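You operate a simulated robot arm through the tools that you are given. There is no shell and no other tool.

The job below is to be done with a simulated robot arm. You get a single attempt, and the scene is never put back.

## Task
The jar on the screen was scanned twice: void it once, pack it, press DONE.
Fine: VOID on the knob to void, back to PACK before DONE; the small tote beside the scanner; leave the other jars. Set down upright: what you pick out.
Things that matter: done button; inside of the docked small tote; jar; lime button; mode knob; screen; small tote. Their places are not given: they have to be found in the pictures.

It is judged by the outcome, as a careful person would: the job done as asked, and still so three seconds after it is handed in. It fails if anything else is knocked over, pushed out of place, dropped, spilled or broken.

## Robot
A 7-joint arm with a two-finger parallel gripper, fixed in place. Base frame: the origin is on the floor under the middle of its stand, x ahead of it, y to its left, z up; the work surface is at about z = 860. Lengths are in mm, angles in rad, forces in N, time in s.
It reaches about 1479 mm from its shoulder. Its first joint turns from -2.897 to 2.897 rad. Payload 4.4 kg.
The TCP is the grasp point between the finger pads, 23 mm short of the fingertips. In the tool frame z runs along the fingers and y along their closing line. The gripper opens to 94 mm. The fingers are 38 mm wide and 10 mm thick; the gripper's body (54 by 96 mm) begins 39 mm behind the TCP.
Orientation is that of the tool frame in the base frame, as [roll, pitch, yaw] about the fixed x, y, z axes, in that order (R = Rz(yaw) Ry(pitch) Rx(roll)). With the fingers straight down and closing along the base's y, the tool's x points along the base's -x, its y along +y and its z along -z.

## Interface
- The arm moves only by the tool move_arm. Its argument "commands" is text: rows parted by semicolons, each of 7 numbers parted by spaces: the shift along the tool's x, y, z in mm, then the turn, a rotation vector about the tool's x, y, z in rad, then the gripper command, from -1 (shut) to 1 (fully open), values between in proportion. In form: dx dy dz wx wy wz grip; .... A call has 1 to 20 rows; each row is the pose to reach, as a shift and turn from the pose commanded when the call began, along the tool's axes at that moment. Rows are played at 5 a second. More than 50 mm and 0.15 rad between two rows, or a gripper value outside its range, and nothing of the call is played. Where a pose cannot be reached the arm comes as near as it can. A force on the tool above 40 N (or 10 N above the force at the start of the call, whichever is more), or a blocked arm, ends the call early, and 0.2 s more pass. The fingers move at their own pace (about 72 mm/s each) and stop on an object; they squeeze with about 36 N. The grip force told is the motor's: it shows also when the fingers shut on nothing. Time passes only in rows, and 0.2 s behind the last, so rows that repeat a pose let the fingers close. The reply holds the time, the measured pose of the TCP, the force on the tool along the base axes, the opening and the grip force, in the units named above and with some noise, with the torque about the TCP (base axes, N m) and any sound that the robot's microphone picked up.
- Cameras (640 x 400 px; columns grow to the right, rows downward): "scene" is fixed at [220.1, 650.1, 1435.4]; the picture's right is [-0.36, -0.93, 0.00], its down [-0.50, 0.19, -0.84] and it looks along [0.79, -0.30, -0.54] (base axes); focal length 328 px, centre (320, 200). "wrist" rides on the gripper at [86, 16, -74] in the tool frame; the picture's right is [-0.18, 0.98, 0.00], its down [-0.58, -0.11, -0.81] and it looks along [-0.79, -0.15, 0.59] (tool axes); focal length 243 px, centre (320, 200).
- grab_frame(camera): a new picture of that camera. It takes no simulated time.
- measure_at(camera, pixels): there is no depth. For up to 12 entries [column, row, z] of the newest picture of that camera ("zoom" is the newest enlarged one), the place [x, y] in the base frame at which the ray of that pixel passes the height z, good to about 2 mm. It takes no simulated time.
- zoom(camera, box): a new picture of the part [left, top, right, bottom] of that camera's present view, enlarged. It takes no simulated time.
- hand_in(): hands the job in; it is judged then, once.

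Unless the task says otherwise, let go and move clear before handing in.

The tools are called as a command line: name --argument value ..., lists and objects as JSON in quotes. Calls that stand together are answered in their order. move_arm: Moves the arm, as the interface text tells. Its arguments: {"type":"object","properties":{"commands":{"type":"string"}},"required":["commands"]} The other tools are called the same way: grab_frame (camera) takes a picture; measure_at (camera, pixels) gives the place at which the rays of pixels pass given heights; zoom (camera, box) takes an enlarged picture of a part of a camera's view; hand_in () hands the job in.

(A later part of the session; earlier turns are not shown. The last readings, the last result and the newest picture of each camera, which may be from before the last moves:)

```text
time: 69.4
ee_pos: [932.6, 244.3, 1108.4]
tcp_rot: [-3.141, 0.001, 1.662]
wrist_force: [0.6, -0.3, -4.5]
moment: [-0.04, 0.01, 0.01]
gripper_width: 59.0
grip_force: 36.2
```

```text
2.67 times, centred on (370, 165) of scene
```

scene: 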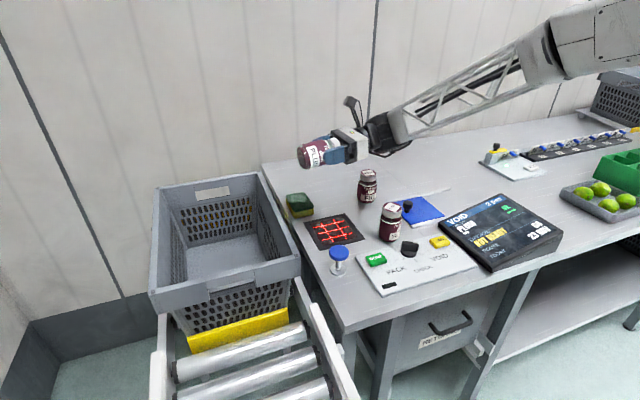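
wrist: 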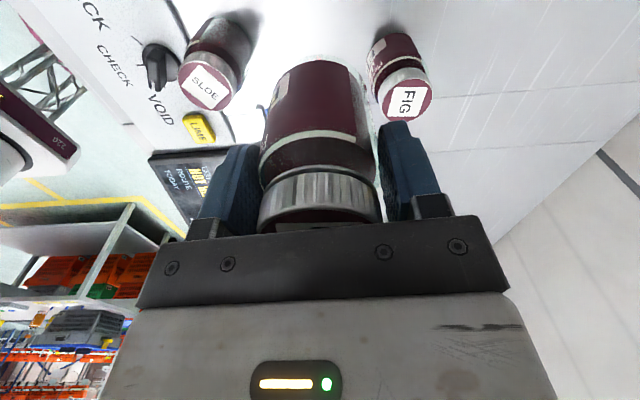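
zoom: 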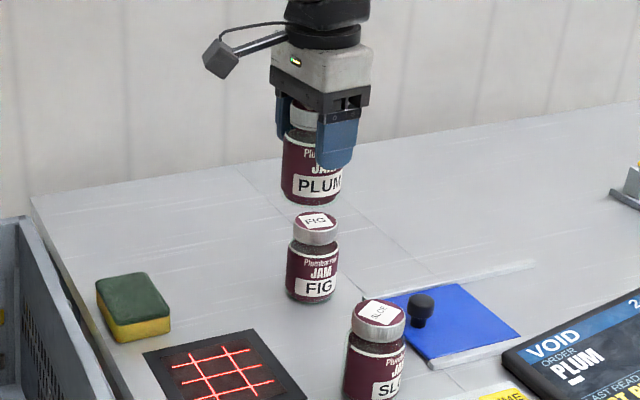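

The jar is upright and secure. Before re-gripping, a cheap check: hold it upright low over the window, in case the station only wants the jar presented that way. Moving above the window centre and lowering.

move_arm --commands "18 -4 0 0 0 0 -1; 40 -8.5 0 0 0 0 -1; 62 -13 0 0 0 0 -1; 85 -18 0 0 0 0 -1; 108.6 -23.1 0 0 0 0 -1; 108.6 -23.1 30 0 0 0 -1; 108.6 -23.1 60 0 0 0 -1; 108.6 -23.1 90 0 0 0 -1; 108.6 -23.1 115 0 0 0 -1; 108.6 -23.1 135 0 0 0 -1; 108.6 -23.1 150 0 0 0 -1; 108.6 -23.1 160 0 0 0 -1; 108.6 -23.1 167 0 0 0 -1; 108.6 -23.1 167 0 0 0 -1; 108.6 -23.1 167 0 0 0 -1"

zoom --camera "scene" --box '[300, 120, 570, 280]'

grab_frame --camera "wrist"

```text
time: 72.6
ee_pos: [898.2, 349.2, 940.7]
tcp_rot: [-3.141, 0.0, 1.661]
wrist_force: [-0.1, 1.1, -3.5]
moment: [-0.02, 0.01, 0.04]
gripper_width: 59.1
grip_force: 36.4
```

```text
2.37 times, centred on (435, 200) of scene
```

zoom: 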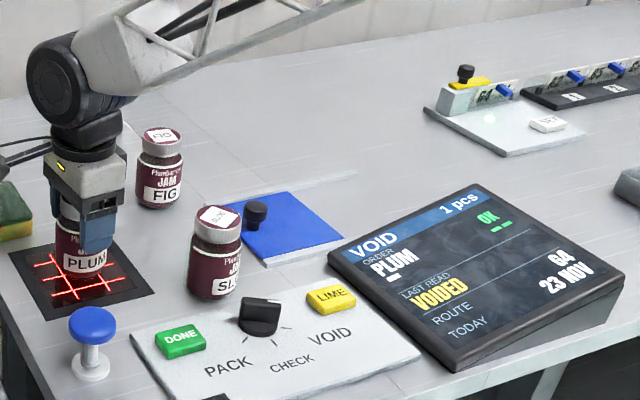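

```text
taken
```

wrist: 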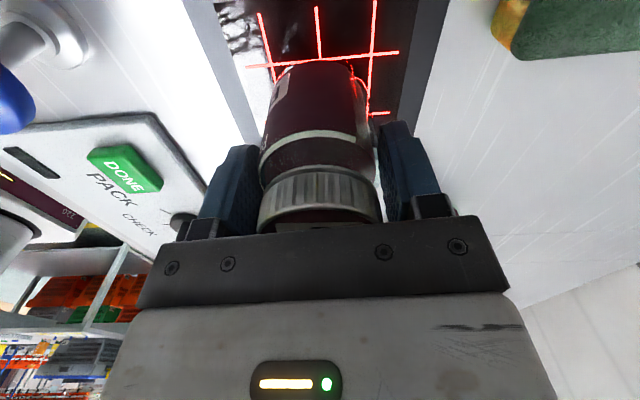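

The screen now reads "VOIDED" and "1 pcs": the scanner wanted the jar upright over the window, so the void is done, once. I'll lift straight up and away at once so it isn't read again, and confirm the count.

move_arm --commands "0 0 -20 0 0 0 -1; 0 0 -50 0 0 0 -1; 0 0 -90 0 0 0 -1; 0 0 -130 0 0 0 -1; 0 0 -170 0 0 0 -1; 0 0 -200 0 0 0 -1; 0 0 -200 0 0 0 -1"

zoom --camera "scene" --box '[430, 185, 570, 275]'

grab_frame --camera "scene"

grab_frame --camera "wrist"

```text
time: 74.2
ee_pos: [896.4, 351.0, 1142.9]
tcp_rot: [3.14, 0.0, 1.661]
wrist_force: [-0.5, -0.3, -4.6]
moment: [-0.02, -0.02, 0.03]
gripper_width: 59.1
grip_force: 36.1
```

```text
4.44 times, centred on (500, 230) of scene
```

zoom: 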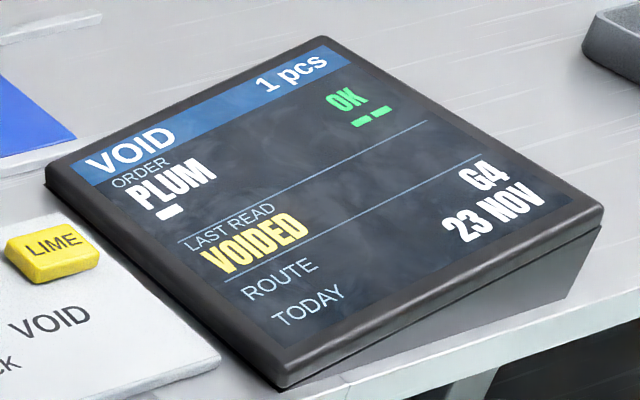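

```text
taken
```

scene: 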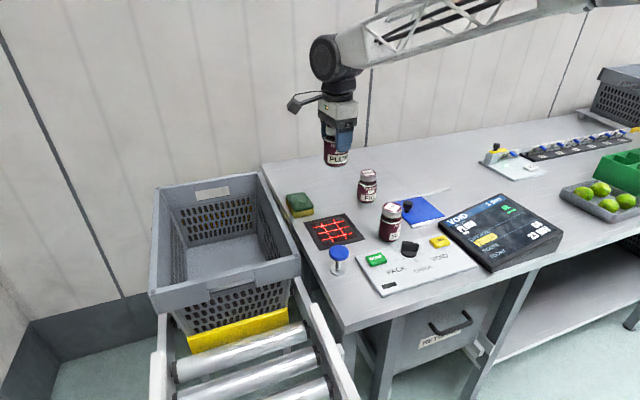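

```text
taken
```

wrist: 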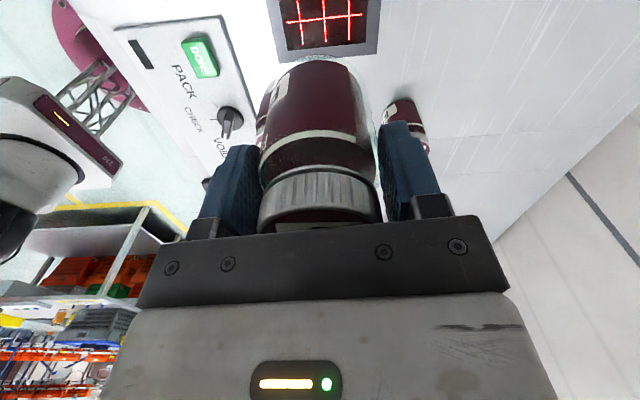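

Confirmed: VOIDED, 1 pcs, and it stayed so after lifting. Now I'll carry the jar over the docked small tote, turning the hand to the natural yaw so the camera stays clear of the walls.

move_arm --commands "20 4 0 0 0 -0.1 -1; 45 9.5 0 0 0 -0.22 -1; 71 15 0 0 0 -0.34 -1; 97 20.6 0 0 0 -0.46 -1; 124 26.4 0 0 0 -0.58 -1; 151 32 0 0 0 -0.7 -1; 178 38 0 0 0 -0.82 -1; 205 43.6 0 0 0 -0.94 -1; 232 49.3 0 0 0 -1.06 -1; 258 54.8 0 0 0 -1.18 -1; 275 58.5 0 0 0 -1.3 -1; 284.6 60.5 0 0 0 -1.4 -1; 284.6 60.5 0 0 0 -1.48 -1; 284.6 60.5 0 0 0 -1.48 -1"

grab_frame --camera "wrist"

grab_frame --camera "scene"

```text
time: 77.2
ee_pos: [933.4, 638.5, 1141.5]
tcp_rot: [3.142, 0.0, -3.14]
wrist_force: [0.1, 0.1, -3.4]
moment: [0.03, 0.0, -0.06]
gripper_width: 58.9
grip_force: 36.5
```

```text
taken
```

wrist: 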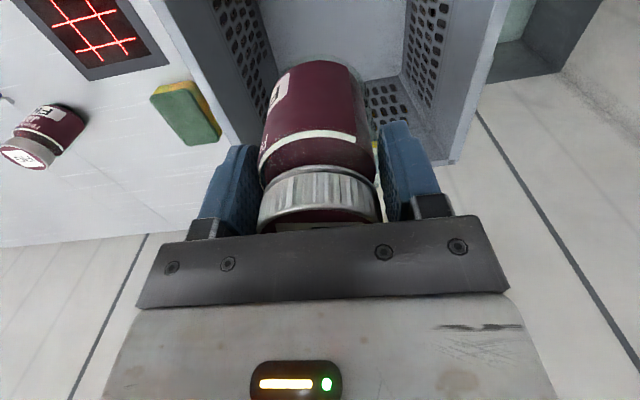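

```text
taken
```

scene: 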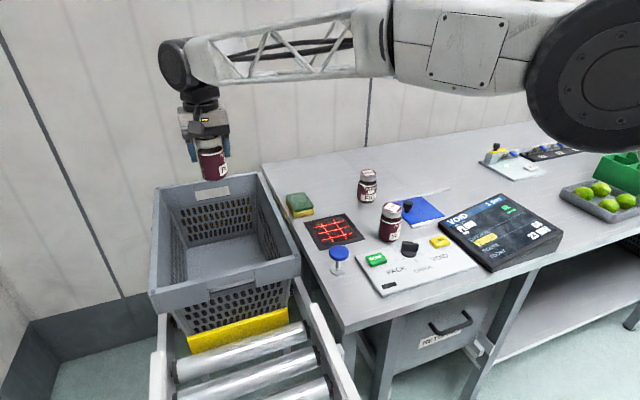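

The jar is above the tote. I'll measure the tote's rim and floor lines from this wrist view to centre the descent and get the floor height.

measure_at --camera "wrist" --pixels '[[180, 20, 945], [215, 80, 945], [497, 20, 945], [460, 130, 945], [440, 162, 945], [262, 40, 760], [405, 40, 760], [370, 80, 760], [398, 72, 760]]'

zoom --camera "wrist" --box '[140, 0, 520, 190]'

zoom --camera "scene" --box '[140, 120, 320, 310]'

```text
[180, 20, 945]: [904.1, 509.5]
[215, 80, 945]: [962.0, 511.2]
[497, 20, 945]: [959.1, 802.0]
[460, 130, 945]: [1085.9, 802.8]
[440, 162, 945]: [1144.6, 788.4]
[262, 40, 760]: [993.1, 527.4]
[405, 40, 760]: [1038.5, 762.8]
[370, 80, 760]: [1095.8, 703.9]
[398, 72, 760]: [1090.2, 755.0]
```

```text
1.68 times, centred on (330, 95) of wrist
```

zoom: 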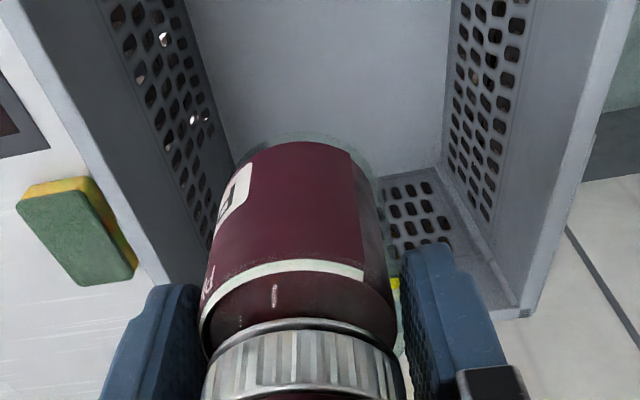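

```text
2.11 times, centred on (230, 215) of scene
```

zoom: 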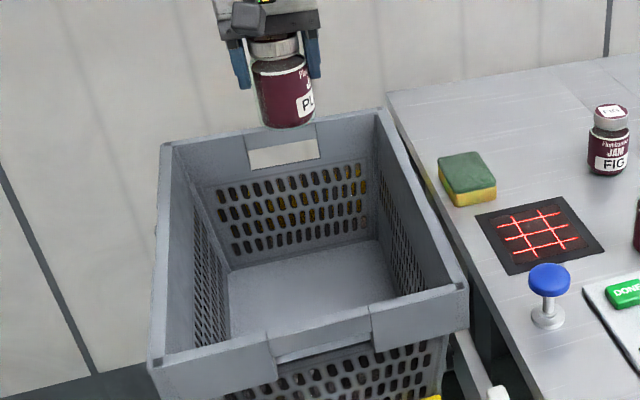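

The rim runs y≈510–800 and the floor's far +y corner shows at wrist (401,74) and scene (186,247). Measuring that same corner from both cameras gives the floor height.

measure_at --camera "wrist" --pixels '[[401.4, 74, 740], [401.4, 74, 755], [401.4, 74, 770], [401.4, 74, 785]]'

measure_at --camera "scene" --pixels '[[186.4, 247.2, 740], [186.4, 247.2, 755], [186.4, 247.2, 770], [186.4, 247.2, 785], [257, 233, 755], [257, 233, 770]]'

```text
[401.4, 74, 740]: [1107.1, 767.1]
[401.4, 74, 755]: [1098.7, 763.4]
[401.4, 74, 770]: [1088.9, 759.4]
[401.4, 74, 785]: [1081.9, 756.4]
```

```text
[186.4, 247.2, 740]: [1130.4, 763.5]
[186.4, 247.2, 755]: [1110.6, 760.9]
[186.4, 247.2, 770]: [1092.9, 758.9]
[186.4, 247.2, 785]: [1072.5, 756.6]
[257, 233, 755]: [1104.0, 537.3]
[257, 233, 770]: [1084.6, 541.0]
```

The two views agree at floor z≈772 (inside floor x up to about 1088, y 540–760), so the jar's bottom should touch with TCP near z 840. I'll lower 180 mm at the tote's middle and check the arm's clearance.

move_arm --commands "0 4 20 0 0 0 -1; 0 9 45 0 0 0 -1; 0 9 70 0 0 0 -1; 0 9 95 0 0 0 -1; 0 9 120 0 0 0 -1; 0 9 145 0 0 0 -1; 0 9 165 0 0 0 -1; 0 9 180 0 0 0 -1; 0 9 180 0 0 0 -1"

grab_frame --camera "scene"

grab_frame --camera "wrist"

```text
time: 79.2
ee_pos: [933.5, 646.9, 959.8]
tcp_rot: [3.139, 0.001, -3.141]
wrist_force: [0.3, -0.2, -3.3]
moment: [-0.02, -0.01, -0.04]
gripper_width: 59.0
grip_force: 36.1
```

```text
taken
```

scene: 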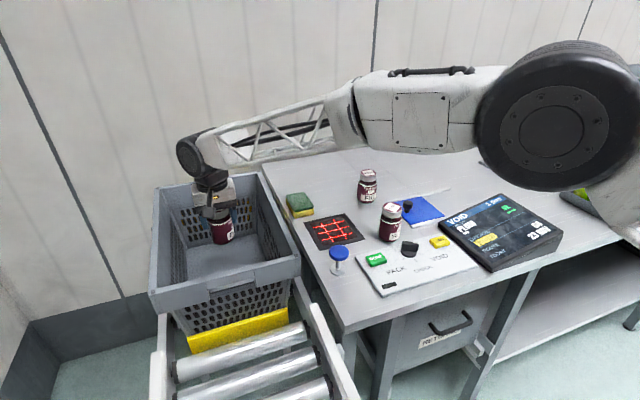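

```text
taken
```

wrist: 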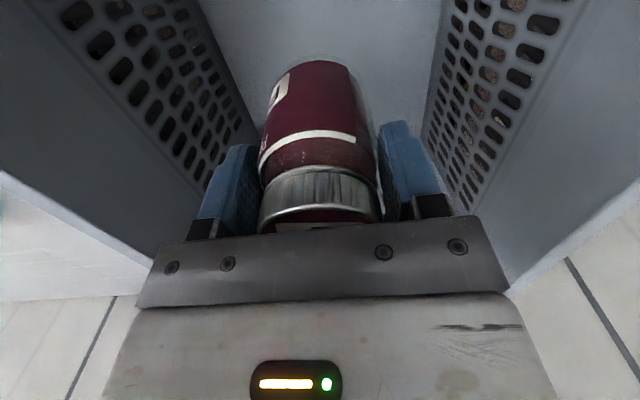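

Clear all round: the forearm rises away from the tote and the elbow is high above the bench. Lowering another 95 mm to TCP z≈865.

move_arm --commands "0 0 20 0 0 0 -1; 0 0 40 0 0 0 -1; 0 0 60 0 0 0 -1; 0 0 78 0 0 0 -1; 0 0 90 0 0 0 -1; 0 0 95 0 0 0 -1; 0 0 95 0 0 0 -1"

grab_frame --camera "scene"

zoom --camera "scene" --box '[150, 140, 310, 290]'

```text
time: 80.8
ee_pos: [933.2, 649.9, 865.7]
tcp_rot: [-3.14, -0.001, 3.141]
wrist_force: [0.7, -0.6, -3.8]
moment: [-0.03, 0.0, 0.03]
gripper_width: 59.1
grip_force: 36.2
```

```text
taken
```

scene: 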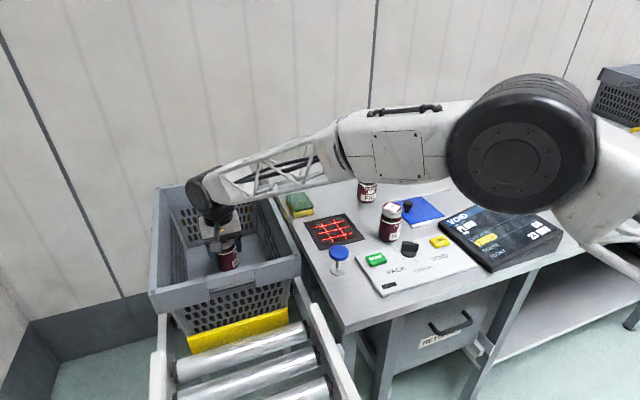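

```text
2.67 times, centred on (230, 215) of scene
```

zoom: 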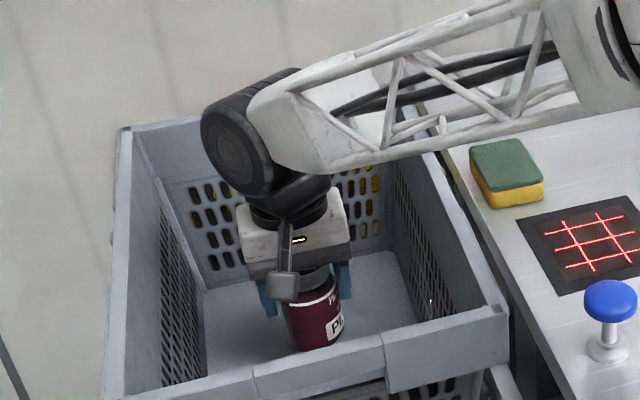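

Jar bottom is about 25 mm above the floor by calculation, all clear. Lowering gently in small steps to feel for the floor.

move_arm --commands "0 0 4 0 0 0 -1; 0 0 8 0 0 0 -1; 0 0 12 0 0 0 -1; 0 0 15 0 0 0 -1; 0 0 18 0 0 0 -1; 0 0 18 0 0 0 -1"

zoom --camera "scene" --box '[190, 190, 280, 280]'

```text
time: 82.2
ee_pos: [932.4, 648.3, 848.4]
tcp_rot: [-3.14, 0.002, -3.141]
wrist_force: [-0.6, 0.9, -4.0]
moment: [-0.05, 0.0, -0.01]
gripper_width: 58.7
grip_force: 36.6
```

```text
4.44 times, centred on (235, 235) of scene
```

zoom: 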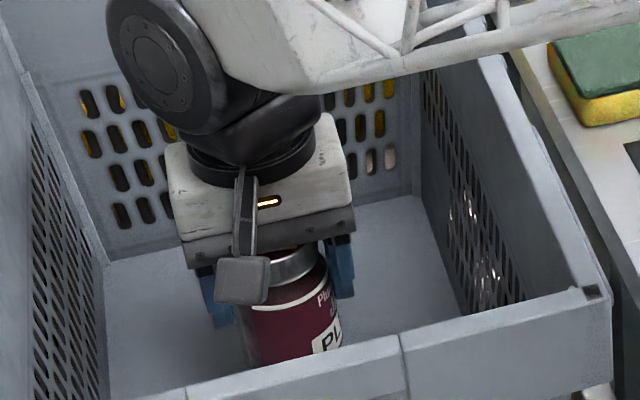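

No contact yet at TCP z 848. Continuing in 2 mm steps.

move_arm --commands "0 0 2 0 0 0 -1; 0 0 4 0 0 0 -1; 0 0 6 0 0 0 -1; 0 0 6 0 0 0 -1"

```text
time: 83.2
ee_pos: [933.4, 647.7, 842.0]
tcp_rot: [3.141, -0.001, -3.141]
wrist_force: [0.8, -0.7, -3.2]
moment: [0.02, -0.03, -0.02]
gripper_width: 58.9
grip_force: 35.8
```

move_arm --commands "0 0 1.5 0 0 0 -1; 0 0 3 0 0 0 -1; 0 0 4 0 0 0 -1; 0 0 4 0 0 0 -1"

```text
time: 84.2
ee_pos: [931.8, 648.6, 837.5]
tcp_rot: [-3.141, 0.0, -3.141]
wrist_force: [-0.6, 1.0, -3.9]
moment: [-0.04, 0.01, 0.03]
gripper_width: 59.1
grip_force: 35.3
```

Still free at TCP z 837.5 (force steady at about −4 N), so the floor is slightly lower than measured. Continuing in small steps.

move_arm --commands "0 0 1.5 0 0 0 -1; 0 0 3 0 0 0 -1; 0 0 4.5 0 0 0 -1; 0 0 6 0 0 0 -1; 0 0 6 0 0 0 -1"

zoom --camera "scene" --box '[190, 190, 280, 280]'

grab_frame --camera "wrist"

```text
time: 85.4
ee_pos: [932.5, 649.6, 833.1]
tcp_rot: [-3.141, 0.001, 3.141]
wrist_force: [0.4, 0.7, -3.0]
moment: [0.01, -0.02, -0.02]
gripper_width: 58.8
grip_force: 36.0
```

```text
4.44 times, centred on (235, 235) of scene
```

zoom: 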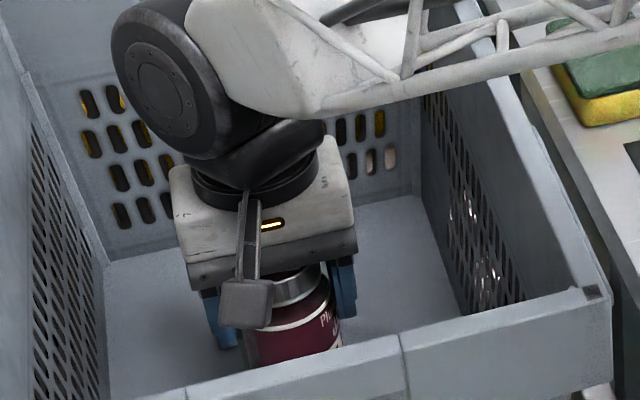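

```text
taken
```

wrist: 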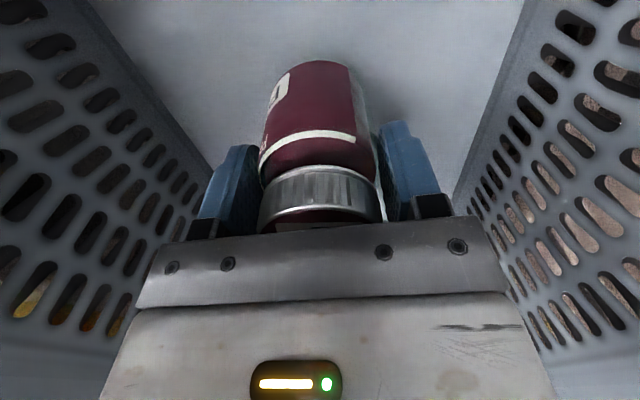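

No contact at z 833; the view shows the jar just above the floor with the forearm still clear of the rim. Continuing down in 2 mm steps.

move_arm --commands "0 0 2 0 0 0 -1; 0 0 4 0 0 0 -1; 0 0 6 0 0 0 -1; 0 0 8 0 0 0 -1; 0 0 8 0 0 0 -1"

```text
time: 86.6
ee_pos: [932.9, 648.6, 825.1]
tcp_rot: [-3.14, -0.001, 3.141]
wrist_force: [-0.2, 0.1, -3.1]
moment: [-0.05, 0.02, 0.03]
gripper_width: 59.0
grip_force: 35.8
```

Still free at z 825. I'll check both views again for the jar's gap to the floor and the forearm's gap to the rim before going on.

zoom --camera "scene" --box '[150, 140, 330, 300]'

grab_frame --camera "wrist"

measure_at --camera "wrist" --pixels '[[210, 165, 740], [210, 165, 755], [455, 190, 740], [455, 190, 755], [130, 40, 740], [130, 40, 755], [500, 80, 740], [500, 80, 755]]'

```text
2.50 times, centred on (240, 220) of scene
```

zoom: 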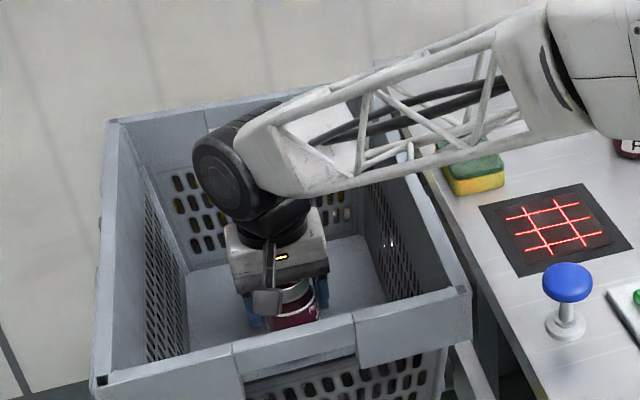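

```text
taken
```

wrist: 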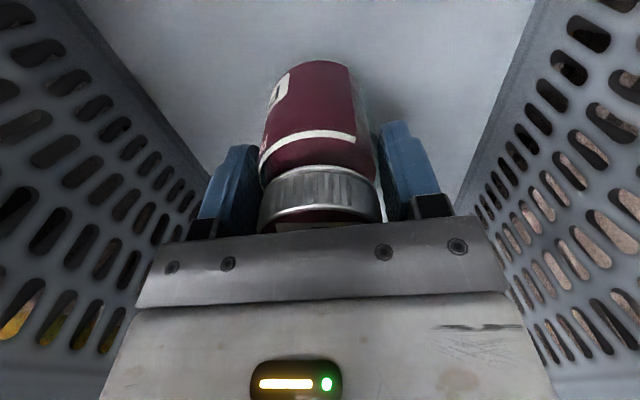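

```text
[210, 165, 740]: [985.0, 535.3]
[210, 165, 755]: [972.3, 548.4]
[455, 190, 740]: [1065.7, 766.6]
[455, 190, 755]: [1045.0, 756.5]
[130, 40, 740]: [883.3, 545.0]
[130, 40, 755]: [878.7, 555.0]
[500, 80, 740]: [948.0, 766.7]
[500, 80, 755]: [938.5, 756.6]
```

Fresh estimates put the floor nearer z 745–755, and the forearm's lower tube is about 70 mm above the rim. Continuing down in 2 mm steps.

move_arm --commands "0 0 2 0 0 0 -1; 0 0 4 0 0 0 -1; 0 0 6 0 0 0 -1; 0 0 8 0 0 0 -1; 0 0 8 0 0 0 -1"

```text
time: 87.8
ee_pos: [933.0, 648.4, 818.2]
tcp_rot: [3.141, 0.002, -3.141]
wrist_force: [-3.6, 0.8, 25.8]
moment: [0.0, -0.62, 0.12]
gripper_width: 59.0
grip_force: 36.4
```

Floor contact: about 29 N upward at TCP z 818. I'll ease back 1.5 mm to relieve the press, then open gently and let the jar stand.

move_arm --commands "0 0 -1 0 0 0 -1; 0 0 -1.5 0 0 0 -1; 0 0 -1.5 0 0 0 -1"

```text
time: 88.6
ee_pos: [931.3, 647.9, 817.9]
tcp_rot: [3.141, 0.001, 3.141]
wrist_force: [0.0, -1.0, 18.3]
moment: [-0.03, -0.56, -0.03]
gripper_width: 59.0
grip_force: 36.0
```

Still about 18 N; easing a further 2.5 mm so the jar just rests on the floor.

move_arm --commands "0 0 -1.2 0 0 0 -1; 0 0 -2.5 0 0 0 -1; 0 0 -2.5 0 0 0 -1"

grab_frame --camera "wrist"

```text
time: 89.4
ee_pos: [932.1, 647.5, 819.5]
tcp_rot: [3.141, -0.001, -3.141]
wrist_force: [-0.2, 0.0, -3.7]
moment: [-0.02, -0.03, -0.01]
gripper_width: 58.8
grip_force: 35.7
```

```text
taken
```

wrist: 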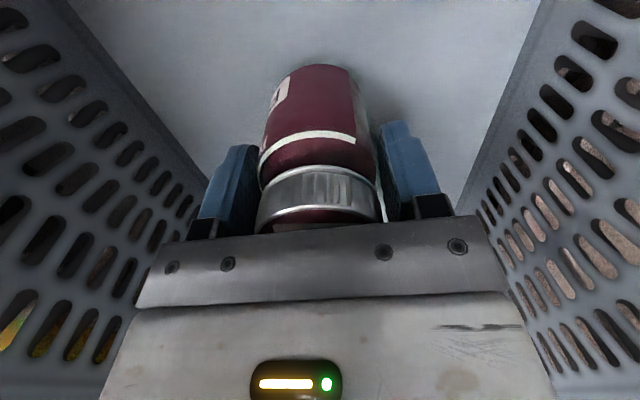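

The full weight is back on the hand (−3.7 N), so the jar is within a millimetre of the floor. Lowering 1.3 mm to touch, then opening slowly.

move_arm --commands "0 0 1.3 0 0 0 -1; 0 0 1.3 0 0 0 -1; 0 0 1.3 0 0 0 0.3; 0 0 1.3 0 0 0 0.4; 0 0 1.3 0 0 0 0.55; 0 0 1.3 0 0 0 0.7; 0 0 1.3 0 0 0 0.8; 0 0 1.3 0 0 0 0.8"

grab_frame --camera "wrist"

zoom --camera "scene" --box '[190, 190, 280, 280]'

```text
time: 91.2
ee_pos: [932.4, 648.0, 819.0]
tcp_rot: [-3.139, 0.001, -3.141]
wrist_force: [-0.4, -0.6, -0.3]
moment: [-0.02, -0.02, 0.0]
gripper_width: 84.8
grip_force: 0.1
```

```text
taken
```

wrist: 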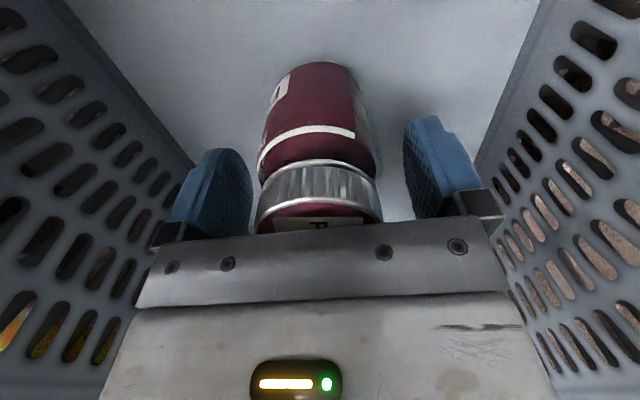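

```text
4.44 times, centred on (235, 235) of scene
```

zoom: 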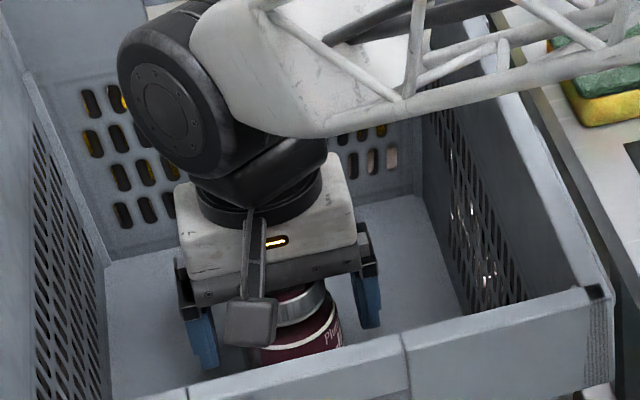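

The jar is released (84.8 mm opening, no load). Rising straight up out of the tote, slowly at first.

move_arm --commands "0 0 -8 0 0 0 0.8; 0 0 -20 0 0 0 0.8; 0 0 -40 0 0 0 0.8; 0 0 -65 0 0 0 0.8; 0 0 -95 0 0 0 0.8; 0 0 -130 0 0 0 0.8; 0 0 -165 0 0 0 0.8; 0 0 -200 0 0 0 0.8; 0 0 -240 0 0 0 0.8; 0 0 -280 0 0 0 0.8; 0 0 -320 0 0 0 0.8; 0 0 -320 0 0 0 0.8"

grab_frame --camera "wrist"

grab_frame --camera "scene"

zoom --camera "scene" --box '[150, 160, 310, 310]'

```text
time: 93.8
ee_pos: [932.3, 649.6, 1139.0]
tcp_rot: [3.14, 0.0, 3.141]
wrist_force: [-0.1, 0.2, -0.7]
moment: [0.02, 0.0, -0.01]
gripper_width: 84.6
grip_force: 0.0
```

```text
taken
```

wrist: 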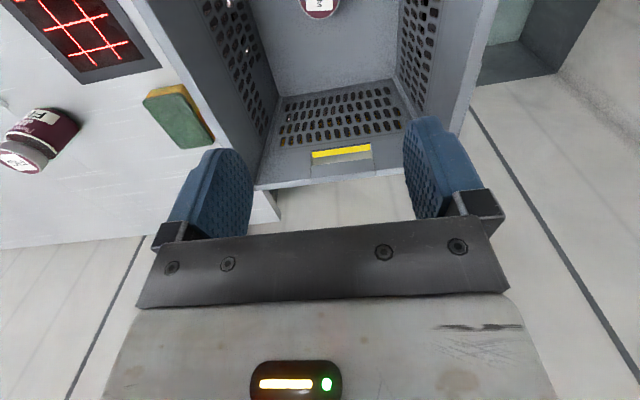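

```text
taken
```

scene: 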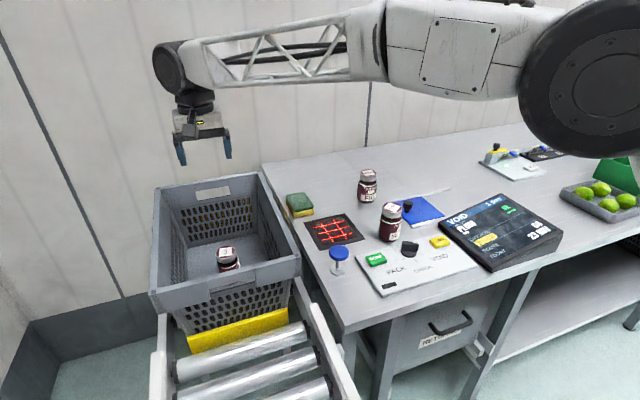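

```text
2.67 times, centred on (230, 235) of scene
```

zoom: 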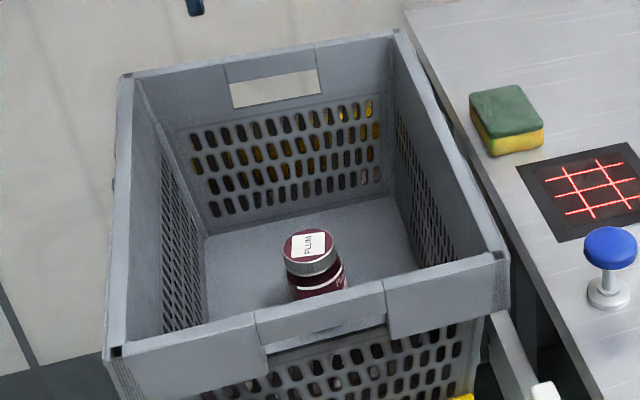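

PLUM stands upright in the small tote. Now to restore SLOE: I'll zoom on it to measure its place and label direction against where it stood at the start (lid label corners then near enlarged (280,205), (333,195), (355,219), (299,236)).

zoom --camera "scene" --box '[370, 190, 420, 250]'

zoom --camera "scene" --box '[340, 160, 460, 240]'

measure_at --camera "zoom" --pixels '[[280, 205, 961], [333, 195, 961], [355, 219, 961], [299, 236, 961], [317, 216, 961], [244, 240, 961], [273, 214, 961], [323, 232, 961], [288, 260, 961], [281, 237, 961]]'

```text
6.67 times, centred on (395, 220) of scene
```

zoom: 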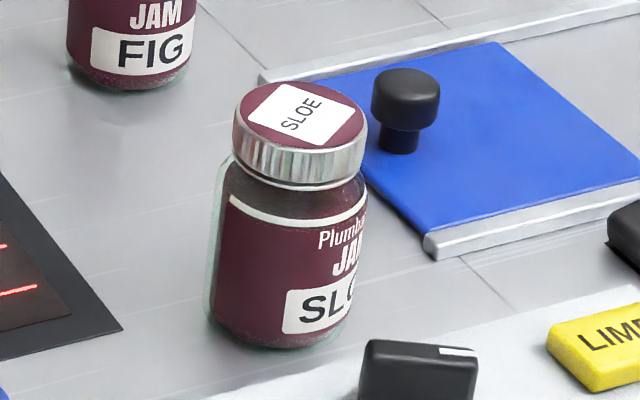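

```text
5.00 times, centred on (400, 200) of scene
```

zoom: 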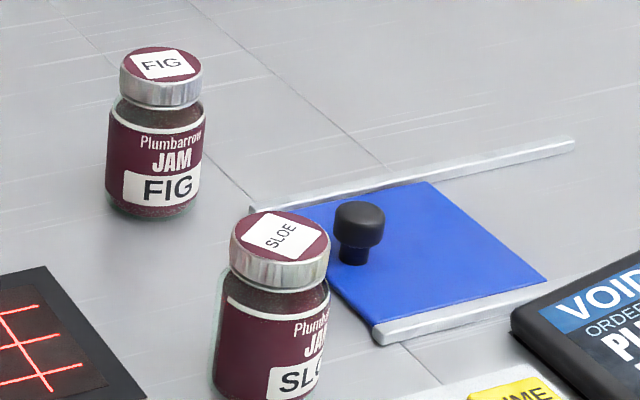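

```text
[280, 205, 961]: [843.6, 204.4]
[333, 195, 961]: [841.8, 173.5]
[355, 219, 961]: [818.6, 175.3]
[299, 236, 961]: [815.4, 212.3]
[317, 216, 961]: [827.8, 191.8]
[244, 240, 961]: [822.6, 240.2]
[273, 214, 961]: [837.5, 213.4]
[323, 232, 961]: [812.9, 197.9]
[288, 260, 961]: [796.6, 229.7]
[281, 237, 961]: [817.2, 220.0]
```

SLOE is now at about (817,220), turned +27° from its start at (828.7,191.5). I'll go above it with an open gripper and confirm from the wrist camera, well clear of the scanner.

move_arm --commands "8 -25 0 0 0 0 1; 18 -62 0 0 0 0 1; 28 -100 0 0 0 0 1; 38 -138 0 0 0 0 1; 48 -176 4 0 0 0 1; 58 -214 8 0 0 0 1; 68 -252 12 0 0 0 1; 78 -290 16 0 0 0 1; 88 -328 22 0 0 0 1; 98 -366 28 0 0 0 1; 108 -400 34 0 0 0 1; 115 -430 40 0 0 0 1; 115 -430 60 0 0 0 1; 115 -430 80 0 0 0 1; 115 -430 80 0 0 0 1"

grab_frame --camera "wrist"

zoom --camera "wrist" --box '[220, 20, 440, 200]'

```text
time: 97.0
ee_pos: [815.5, 216.0, 1058.8]
tcp_rot: [3.141, -0.001, 3.141]
wrist_force: [0.1, 0.6, 0.2]
moment: [-0.03, 0.01, -0.01]
gripper_width: 94.1
grip_force: 0.1
```

```text
taken
```

wrist: 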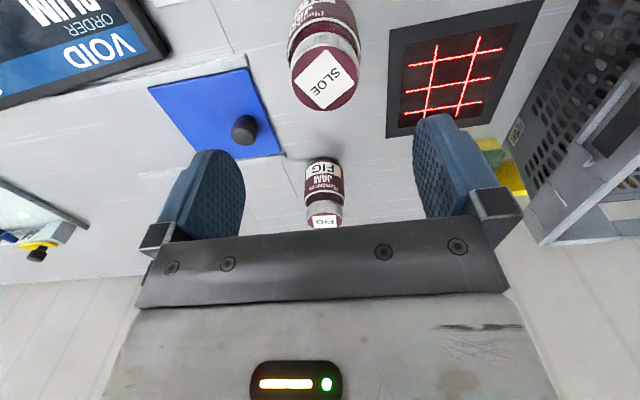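

```text
2.22 times, centred on (330, 110) of wrist
```

zoom: 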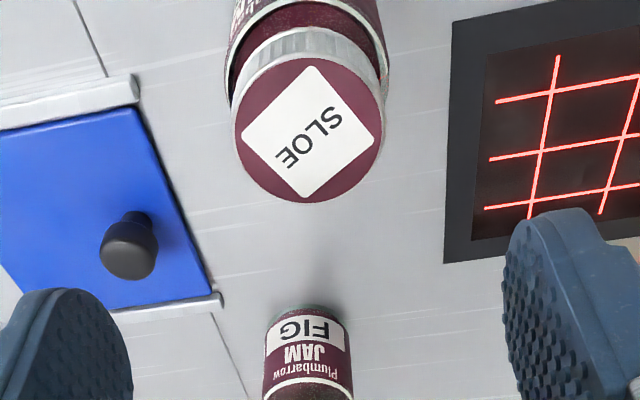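

SLOE's lid is centred at enlarged (308,131). Measuring its centre and label corners from this overhead view.

measure_at --camera "zoom" --pixels '[[308, 131, 961], [234, 131, 961], [383, 131, 961], [308, 204, 961], [316, 66, 961], [374, 138, 961], [306, 198, 961], [241, 130, 961], [338, 113, 961], [284, 160, 961]]'

```text
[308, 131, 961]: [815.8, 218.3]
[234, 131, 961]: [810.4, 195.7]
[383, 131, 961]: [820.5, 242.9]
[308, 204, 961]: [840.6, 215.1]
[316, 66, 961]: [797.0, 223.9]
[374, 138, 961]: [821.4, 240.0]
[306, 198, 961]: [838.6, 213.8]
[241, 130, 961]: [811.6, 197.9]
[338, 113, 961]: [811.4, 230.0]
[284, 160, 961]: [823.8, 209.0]
```

The two cameras agree on SLOE at about (816.8,219.3), label direction −60°. I'll centre (+1.3,+3.3 mm) and lower over it to TCP z≈929, open.

move_arm --commands "-0.6 1.6 15 0 0 0 1; -1.3 3.3 35 0 0 0 1; -1.3 3.3 60 0 0 0 1; -1.3 3.3 85 0 0 0 1; -1.3 3.3 105 0 0 0 1; -1.3 3.3 120 0 0 0 1; -1.3 3.3 129.5 0 0 0 1; -1.3 3.3 129.5 0 0 0 1"

grab_frame --camera "wrist"

zoom --camera "scene" --box '[340, 160, 460, 260]'

```text
time: 98.8
ee_pos: [818.3, 221.7, 929.6]
tcp_rot: [3.142, 0.001, 3.14]
wrist_force: [1.0, 0.0, -0.2]
moment: [0.02, -0.02, -0.02]
gripper_width: 94.1
grip_force: 0.0
```

```text
taken
```

wrist: 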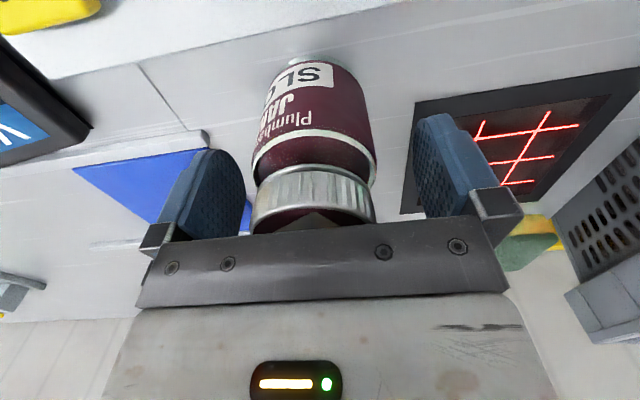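

```text
4.00 times, centred on (400, 210) of scene
```

zoom: 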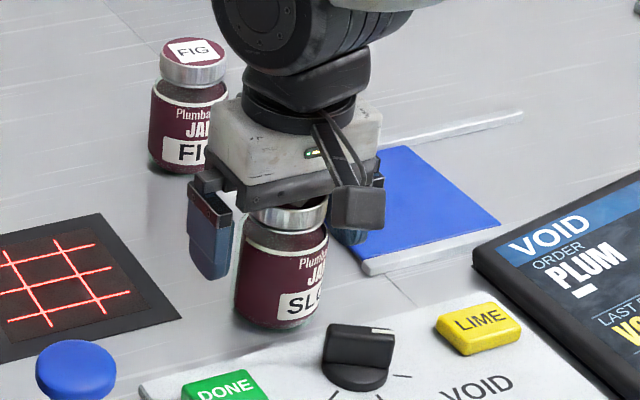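

SLOE is between the open fingers with no contact. Closing gently on it.

move_arm --commands "0 0 0 0 0 0 0.6; 0 0 0 0 0 0 0.4; 0 0 0 0 0 0 0.3; 0 0 0 0 0 0 0; 0 0 0 0 0 0 -0.5; 0 0 0 0 0 0 -1; 0 0 0 0 0 0 -1"

```text
time: 100.4
ee_pos: [818.0, 221.6, 930.8]
tcp_rot: [3.141, -0.001, -3.141]
wrist_force: [0.4, -2.1, 1.1]
moment: [0.0, 0.02, 0.01]
gripper_width: 59.3
grip_force: 36.3
```

SLOE is held (59.3 mm, 36 N). I'll lift it 8 mm, shift it (+11.9,−29.5) and turn it back −29°, then lower to just above the table.

move_arm --commands "0 0 -4 0 0 0 -1; 0 0 -8 0 0 0 -1; -2.4 -5.9 -8 0 0 0.1 -1; -4.8 -11.8 -8 0 0 0.2 -1; -7.2 -17.7 -8 0 0 0.3 -1; -9.6 -23.6 -8 0 0 0.4 -1; -11.9 -29.5 -8 0 0 0.506 -1; -11.9 -29.5 -8 0 0 0.506 -1; -11.9 -29.5 -5 0 0 0.506 -1; -11.9 -29.5 -2.5 0 0 0.506 -1; -11.9 -29.5 -2.5 0 0 0.506 -1"

zoom --camera "scene" --box '[340, 160, 460, 240]'

```text
time: 102.8
ee_pos: [831.1, 192.3, 932.8]
tcp_rot: [-3.14, -0.001, 2.636]
wrist_force: [0.1, 0.5, -2.9]
moment: [-0.01, -0.02, -0.01]
gripper_width: 59.1
grip_force: 36.1
```

```text
5.00 times, centred on (400, 200) of scene
```

zoom: 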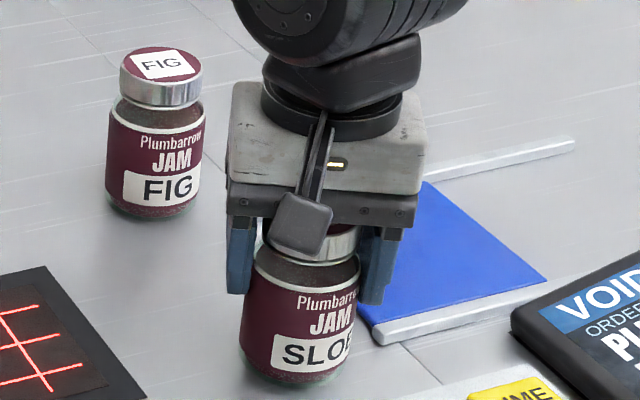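

SLOE looks within a few millimetres of its original outline (about 1 px left, and a few degrees short on the turn). I'll trim by (−1,−2.5) mm and −0.06 rad, then lower to touch.

move_arm --commands "-0.3 -2.7 0 0 0 0.06 -1; -0.3 -2.7 0 0 0 0.06 -1; -0.3 -2.7 1 0 0 0.06 -1; -0.3 -2.7 2 0 0 0.06 -1; -0.3 -2.7 3 0 0 0.06 -1; -0.3 -2.7 3 0 0 0.06 -1"

zoom --camera "scene" --box '[340, 160, 460, 240]'

```text
time: 104.2
ee_pos: [830.7, 189.8, 930.5]
tcp_rot: [3.139, 0.003, 2.575]
wrist_force: [-2.0, -4.0, 12.8]
moment: [-0.37, 0.34, 0.06]
gripper_width: 59.4
grip_force: 36.2
```

```text
5.00 times, centred on (400, 200) of scene
```

zoom: 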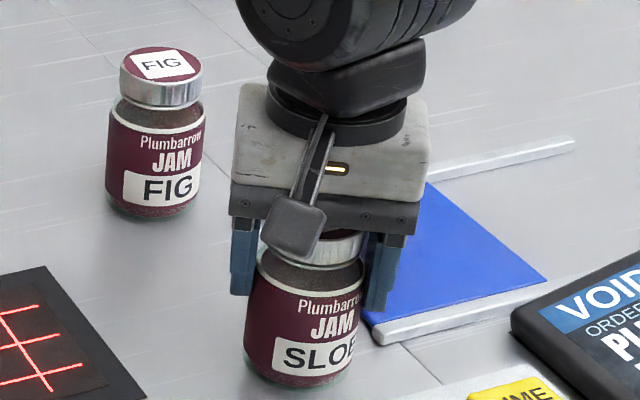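

The table is felt (about 16 N), and SLOE's outline and lettering now sit where they were in the first picture (name from 286 to 355, "JAM" from 311). Easing 1.5 mm and releasing.

move_arm --commands "0 0 -1 0 0 0 -1; 0 0 -2 0 0 0 -1; 0 0 -2 0 0 0 0.32; 0 0 -2 0 0 0 0.45; 0 0 -2 0 0 0 0.6; 0 0 -2 0 0 0 0.8; 0 0 -2 0 0 0 0.8"

grab_frame --camera "wrist"

```text
time: 105.8
ee_pos: [830.8, 190.8, 930.5]
tcp_rot: [3.141, -0.002, 2.576]
wrist_force: [-0.1, -0.1, -0.2]
moment: [0.0, 0.02, 0.01]
gripper_width: 84.7
grip_force: 0.0
```

```text
taken
```

wrist: 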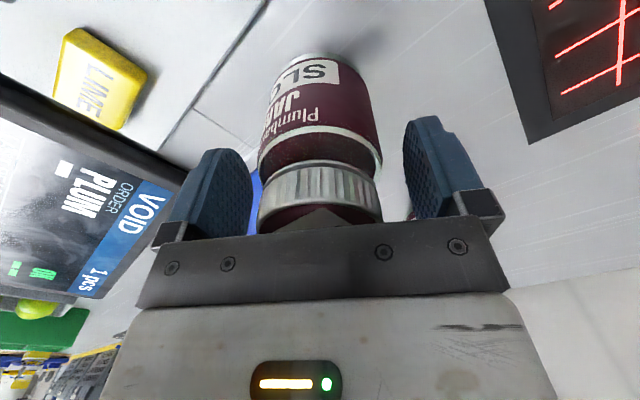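

Released cleanly with SLOE standing; the screen still says VOID, 1 pcs. Rising straight up and checking SLOE's position.

move_arm --commands "0 0 -8 0 0 0 0.8; 0 0 -20 0 0 0 0.8; 0 0 -40 0 0 0 0.8; 0 0 -65 0 0 0 0.8; 0 0 -95 0 0 0 0.8; 0 0 -130 0 0 0 0.8; 0 0 -165 0 0 0 0.8; 0 0 -165 0 0 0 0.8"

zoom --camera "scene" --box '[340, 160, 460, 240]'

grab_frame --camera "wrist"

```text
time: 107.6
ee_pos: [829.0, 192.2, 1096.3]
tcp_rot: [-3.141, 0.001, 2.576]
wrist_force: [0.0, -0.4, 1.0]
moment: [0.0, -0.02, 0.0]
gripper_width: 84.7
grip_force: 0.2
```

```text
5.00 times, centred on (400, 200) of scene
```

zoom: 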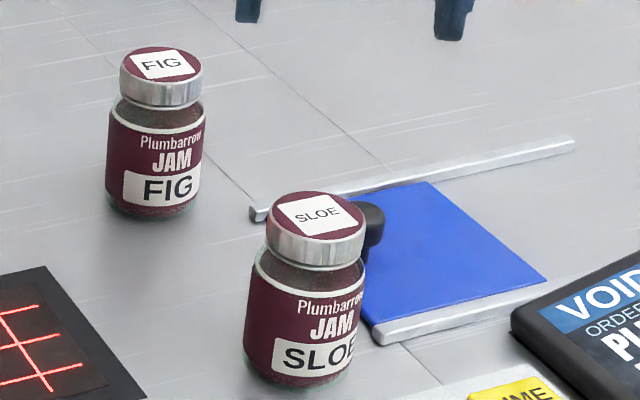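

```text
taken
```

wrist: 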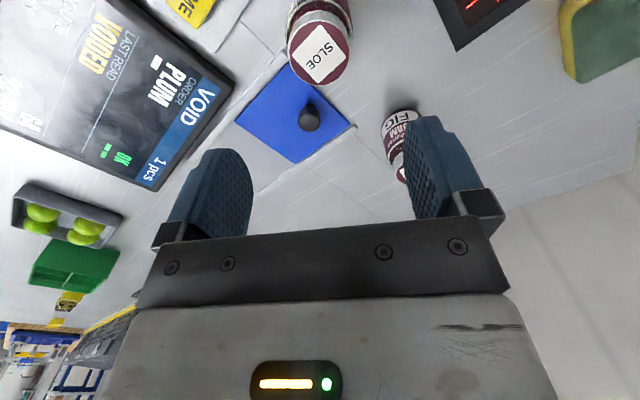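

SLOE is back where it was (lid 266–365 against 267–367 originally) and FIG is unmoved. Next the knob back to PACK: moving above it with the closing line across the bar as it now lies at VOID.

move_arm --commands "8 -3 0 0 0 -0.13 0.5; 16 -6.3 0 0 0 -0.27 0.1; 25 -9.9 0 0 0 -0.41 0.1; 34 -13.4 0 0 0 -0.55 0.1; 43 -17 0 0 0 -0.69 0.1; 52 -20.5 0 0 0 -0.83 0.1; 61 -24 0 0 0 -0.97 0.1; 70 -27.6 0 0 0 -1.11 0.1; 79 -31.1 0 0 0 -1.25 0.1; 86 -33.9 10 0 0 -1.38 0.1; 90.3 -35.6 30 0 0 -1.5 0.1; 90.3 -35.6 55 0 0 -1.613 0.1; 90.3 -35.6 80 0 0 -1.613 0.1; 90.3 -35.6 96 0 0 -1.613 0.1; 90.3 -35.6 96 0 0 -1.613 0.1"

grab_frame --camera "wrist"

zoom --camera "wrist" --box '[240, 20, 400, 130]'

```text
time: 110.8
ee_pos: [733.3, 206.3, 1001.4]
tcp_rot: [3.14, 0.0, -2.094]
wrist_force: [0.5, 0.5, -0.6]
moment: [-0.03, 0.01, 0.03]
gripper_width: 51.8
grip_force: 0.0
```

```text
taken
```

wrist: 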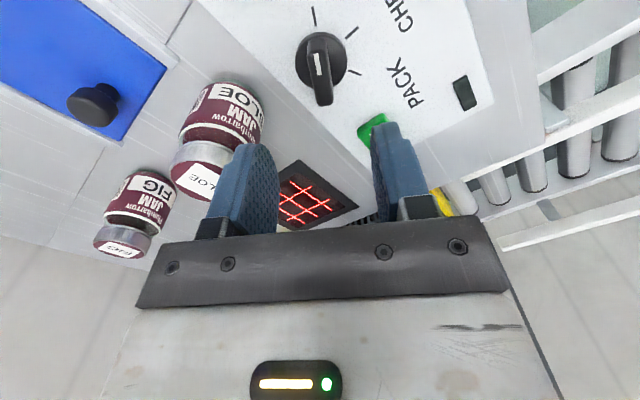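

```text
3.64 times, centred on (320, 75) of wrist
```

zoom: 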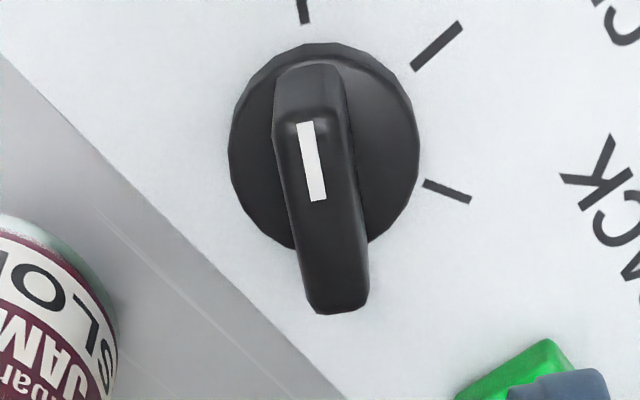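

The bar runs down the middle of the view (ends at enlarged (307,70) and (340,305)), about 1.3 mm toward tool +y. I'll apply that and lower astride the bar to z≈905.

move_arm --commands "-0.3 0.7 20 0 0 0 0.1; -0.5 1.3 40 0 0 0 0.1; -0.5 1.3 60 0 0 0 0.1; -0.5 1.3 75 0 0 0 0.1; -0.5 1.3 87 0 0 0 0.1; -0.5 1.3 96 0 0 0 0.1; -0.5 1.3 96 0 0 0 0.1"

zoom --camera "wrist" --box '[200, 60, 440, 220]'

```text
time: 112.4
ee_pos: [732.4, 210.2, 903.3]
tcp_rot: [-3.141, 0.0, -2.095]
wrist_force: [-0.4, -0.7, 0.7]
moment: [-0.01, 0.0, 0.02]
gripper_width: 51.9
grip_force: 0.0
```

```text
2.50 times, centred on (320, 140) of wrist
```

zoom: 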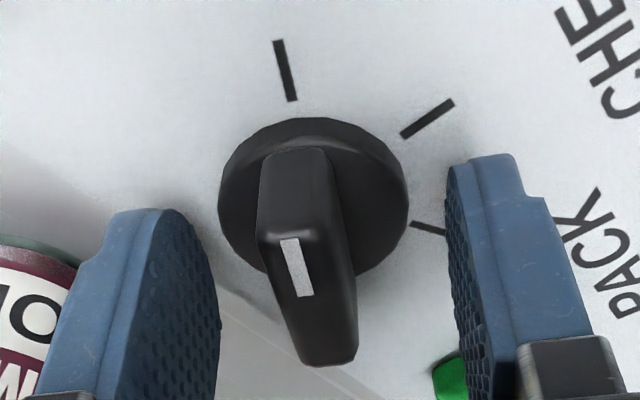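

The bar sits slightly left of where it was balanced before (pip at enlarged 296 against about 309), so I'll shift −1.8 mm along tool y and close lightly.

move_arm --commands "0 -1 0 0 0 0 -0.3; 0 -1.8 0 0 0 0 -0.5; 0 -1.8 0 0 0 0 -0.62; 0 -1.8 0 0 0 0 -0.68; 0 -1.8 0 0 0 0 -0.7; 0 -1.8 0 0 0 0 -0.7"

zoom --camera "wrist" --box '[200, 60, 440, 220]'

```text
time: 113.8
ee_pos: [733.4, 207.4, 904.1]
tcp_rot: [-3.14, -0.001, -2.095]
wrist_force: [-0.6, -0.2, 0.0]
moment: [0.05, -0.02, -0.02]
gripper_width: 14.1
grip_force: 0.2
```

```text
2.50 times, centred on (320, 140) of wrist
```

zoom: 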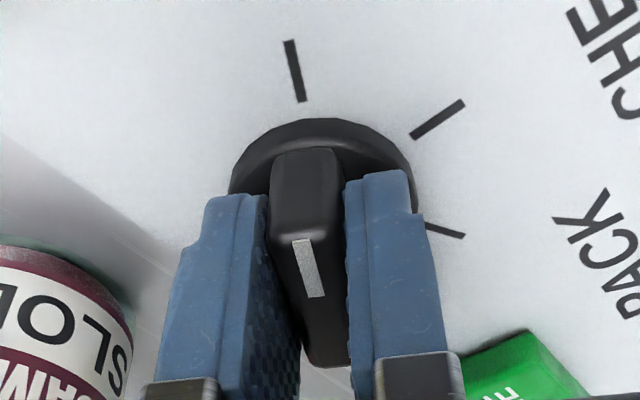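

The fingers rest evenly on the bar (14.1 mm, no side force). Turning it back 120° clockwise (tool wz positive) to PACK.

move_arm --commands "-0.5 0 0 0 0 0.13 -0.7; -0.5 0 0 0 0 0.27 -0.7; -0.5 0 0 0 0 0.41 -0.7; -0.5 0 0 0 0 0.55 -0.7; -0.5 0 0 0 0 0.69 -0.7; -0.5 0 0 0 0 0.83 -0.7; -0.5 0 0 0 0 0.97 -0.7; -0.5 0 0 0 0 1.11 -0.7; -0.5 0 0 0 0 1.25 -0.7; -0.5 0 0 0 0 1.39 -0.7; -0.5 0 0 0 0 1.53 -0.7; -0.5 0 0 0 0 1.67 -0.7; -0.5 0 0 0 0 1.81 -0.7; -0.5 0 0 0 0 1.95 -0.7; -0.5 0 0 0 0 2.05 -0.7; -0.5 0 0 0 0 2.12 -0.7; -0.5 0 0 0 0 2.12 -0.7"

grab_frame --camera "wrist"

zoom --camera "scene" --box '[350, 190, 570, 280]'

```text
time: 117.4
ee_pos: [736.1, 207.7, 904.9]
tcp_rot: [-3.141, -0.002, 2.069]
wrist_force: [5.6, 2.8, -2.4]
moment: [0.04, 0.02, 0.11]
gripper_width: 16.8
grip_force: 2.7
```

```text
taken
```

wrist: 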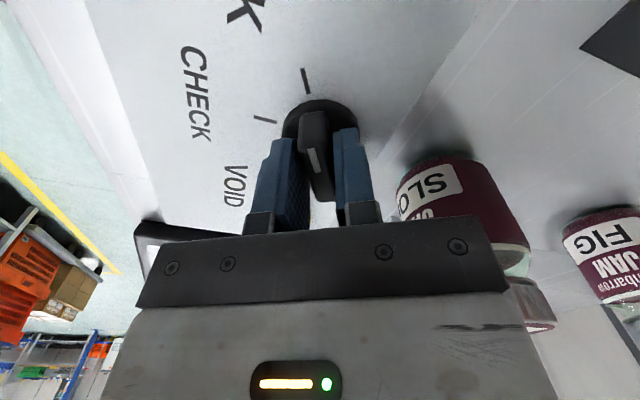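

```text
2.91 times, centred on (460, 235) of scene
```

zoom: 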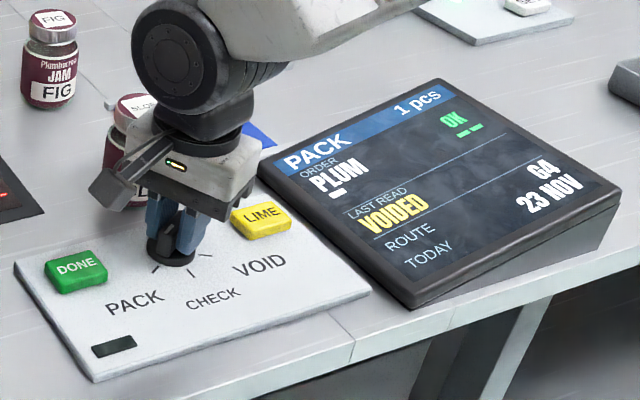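

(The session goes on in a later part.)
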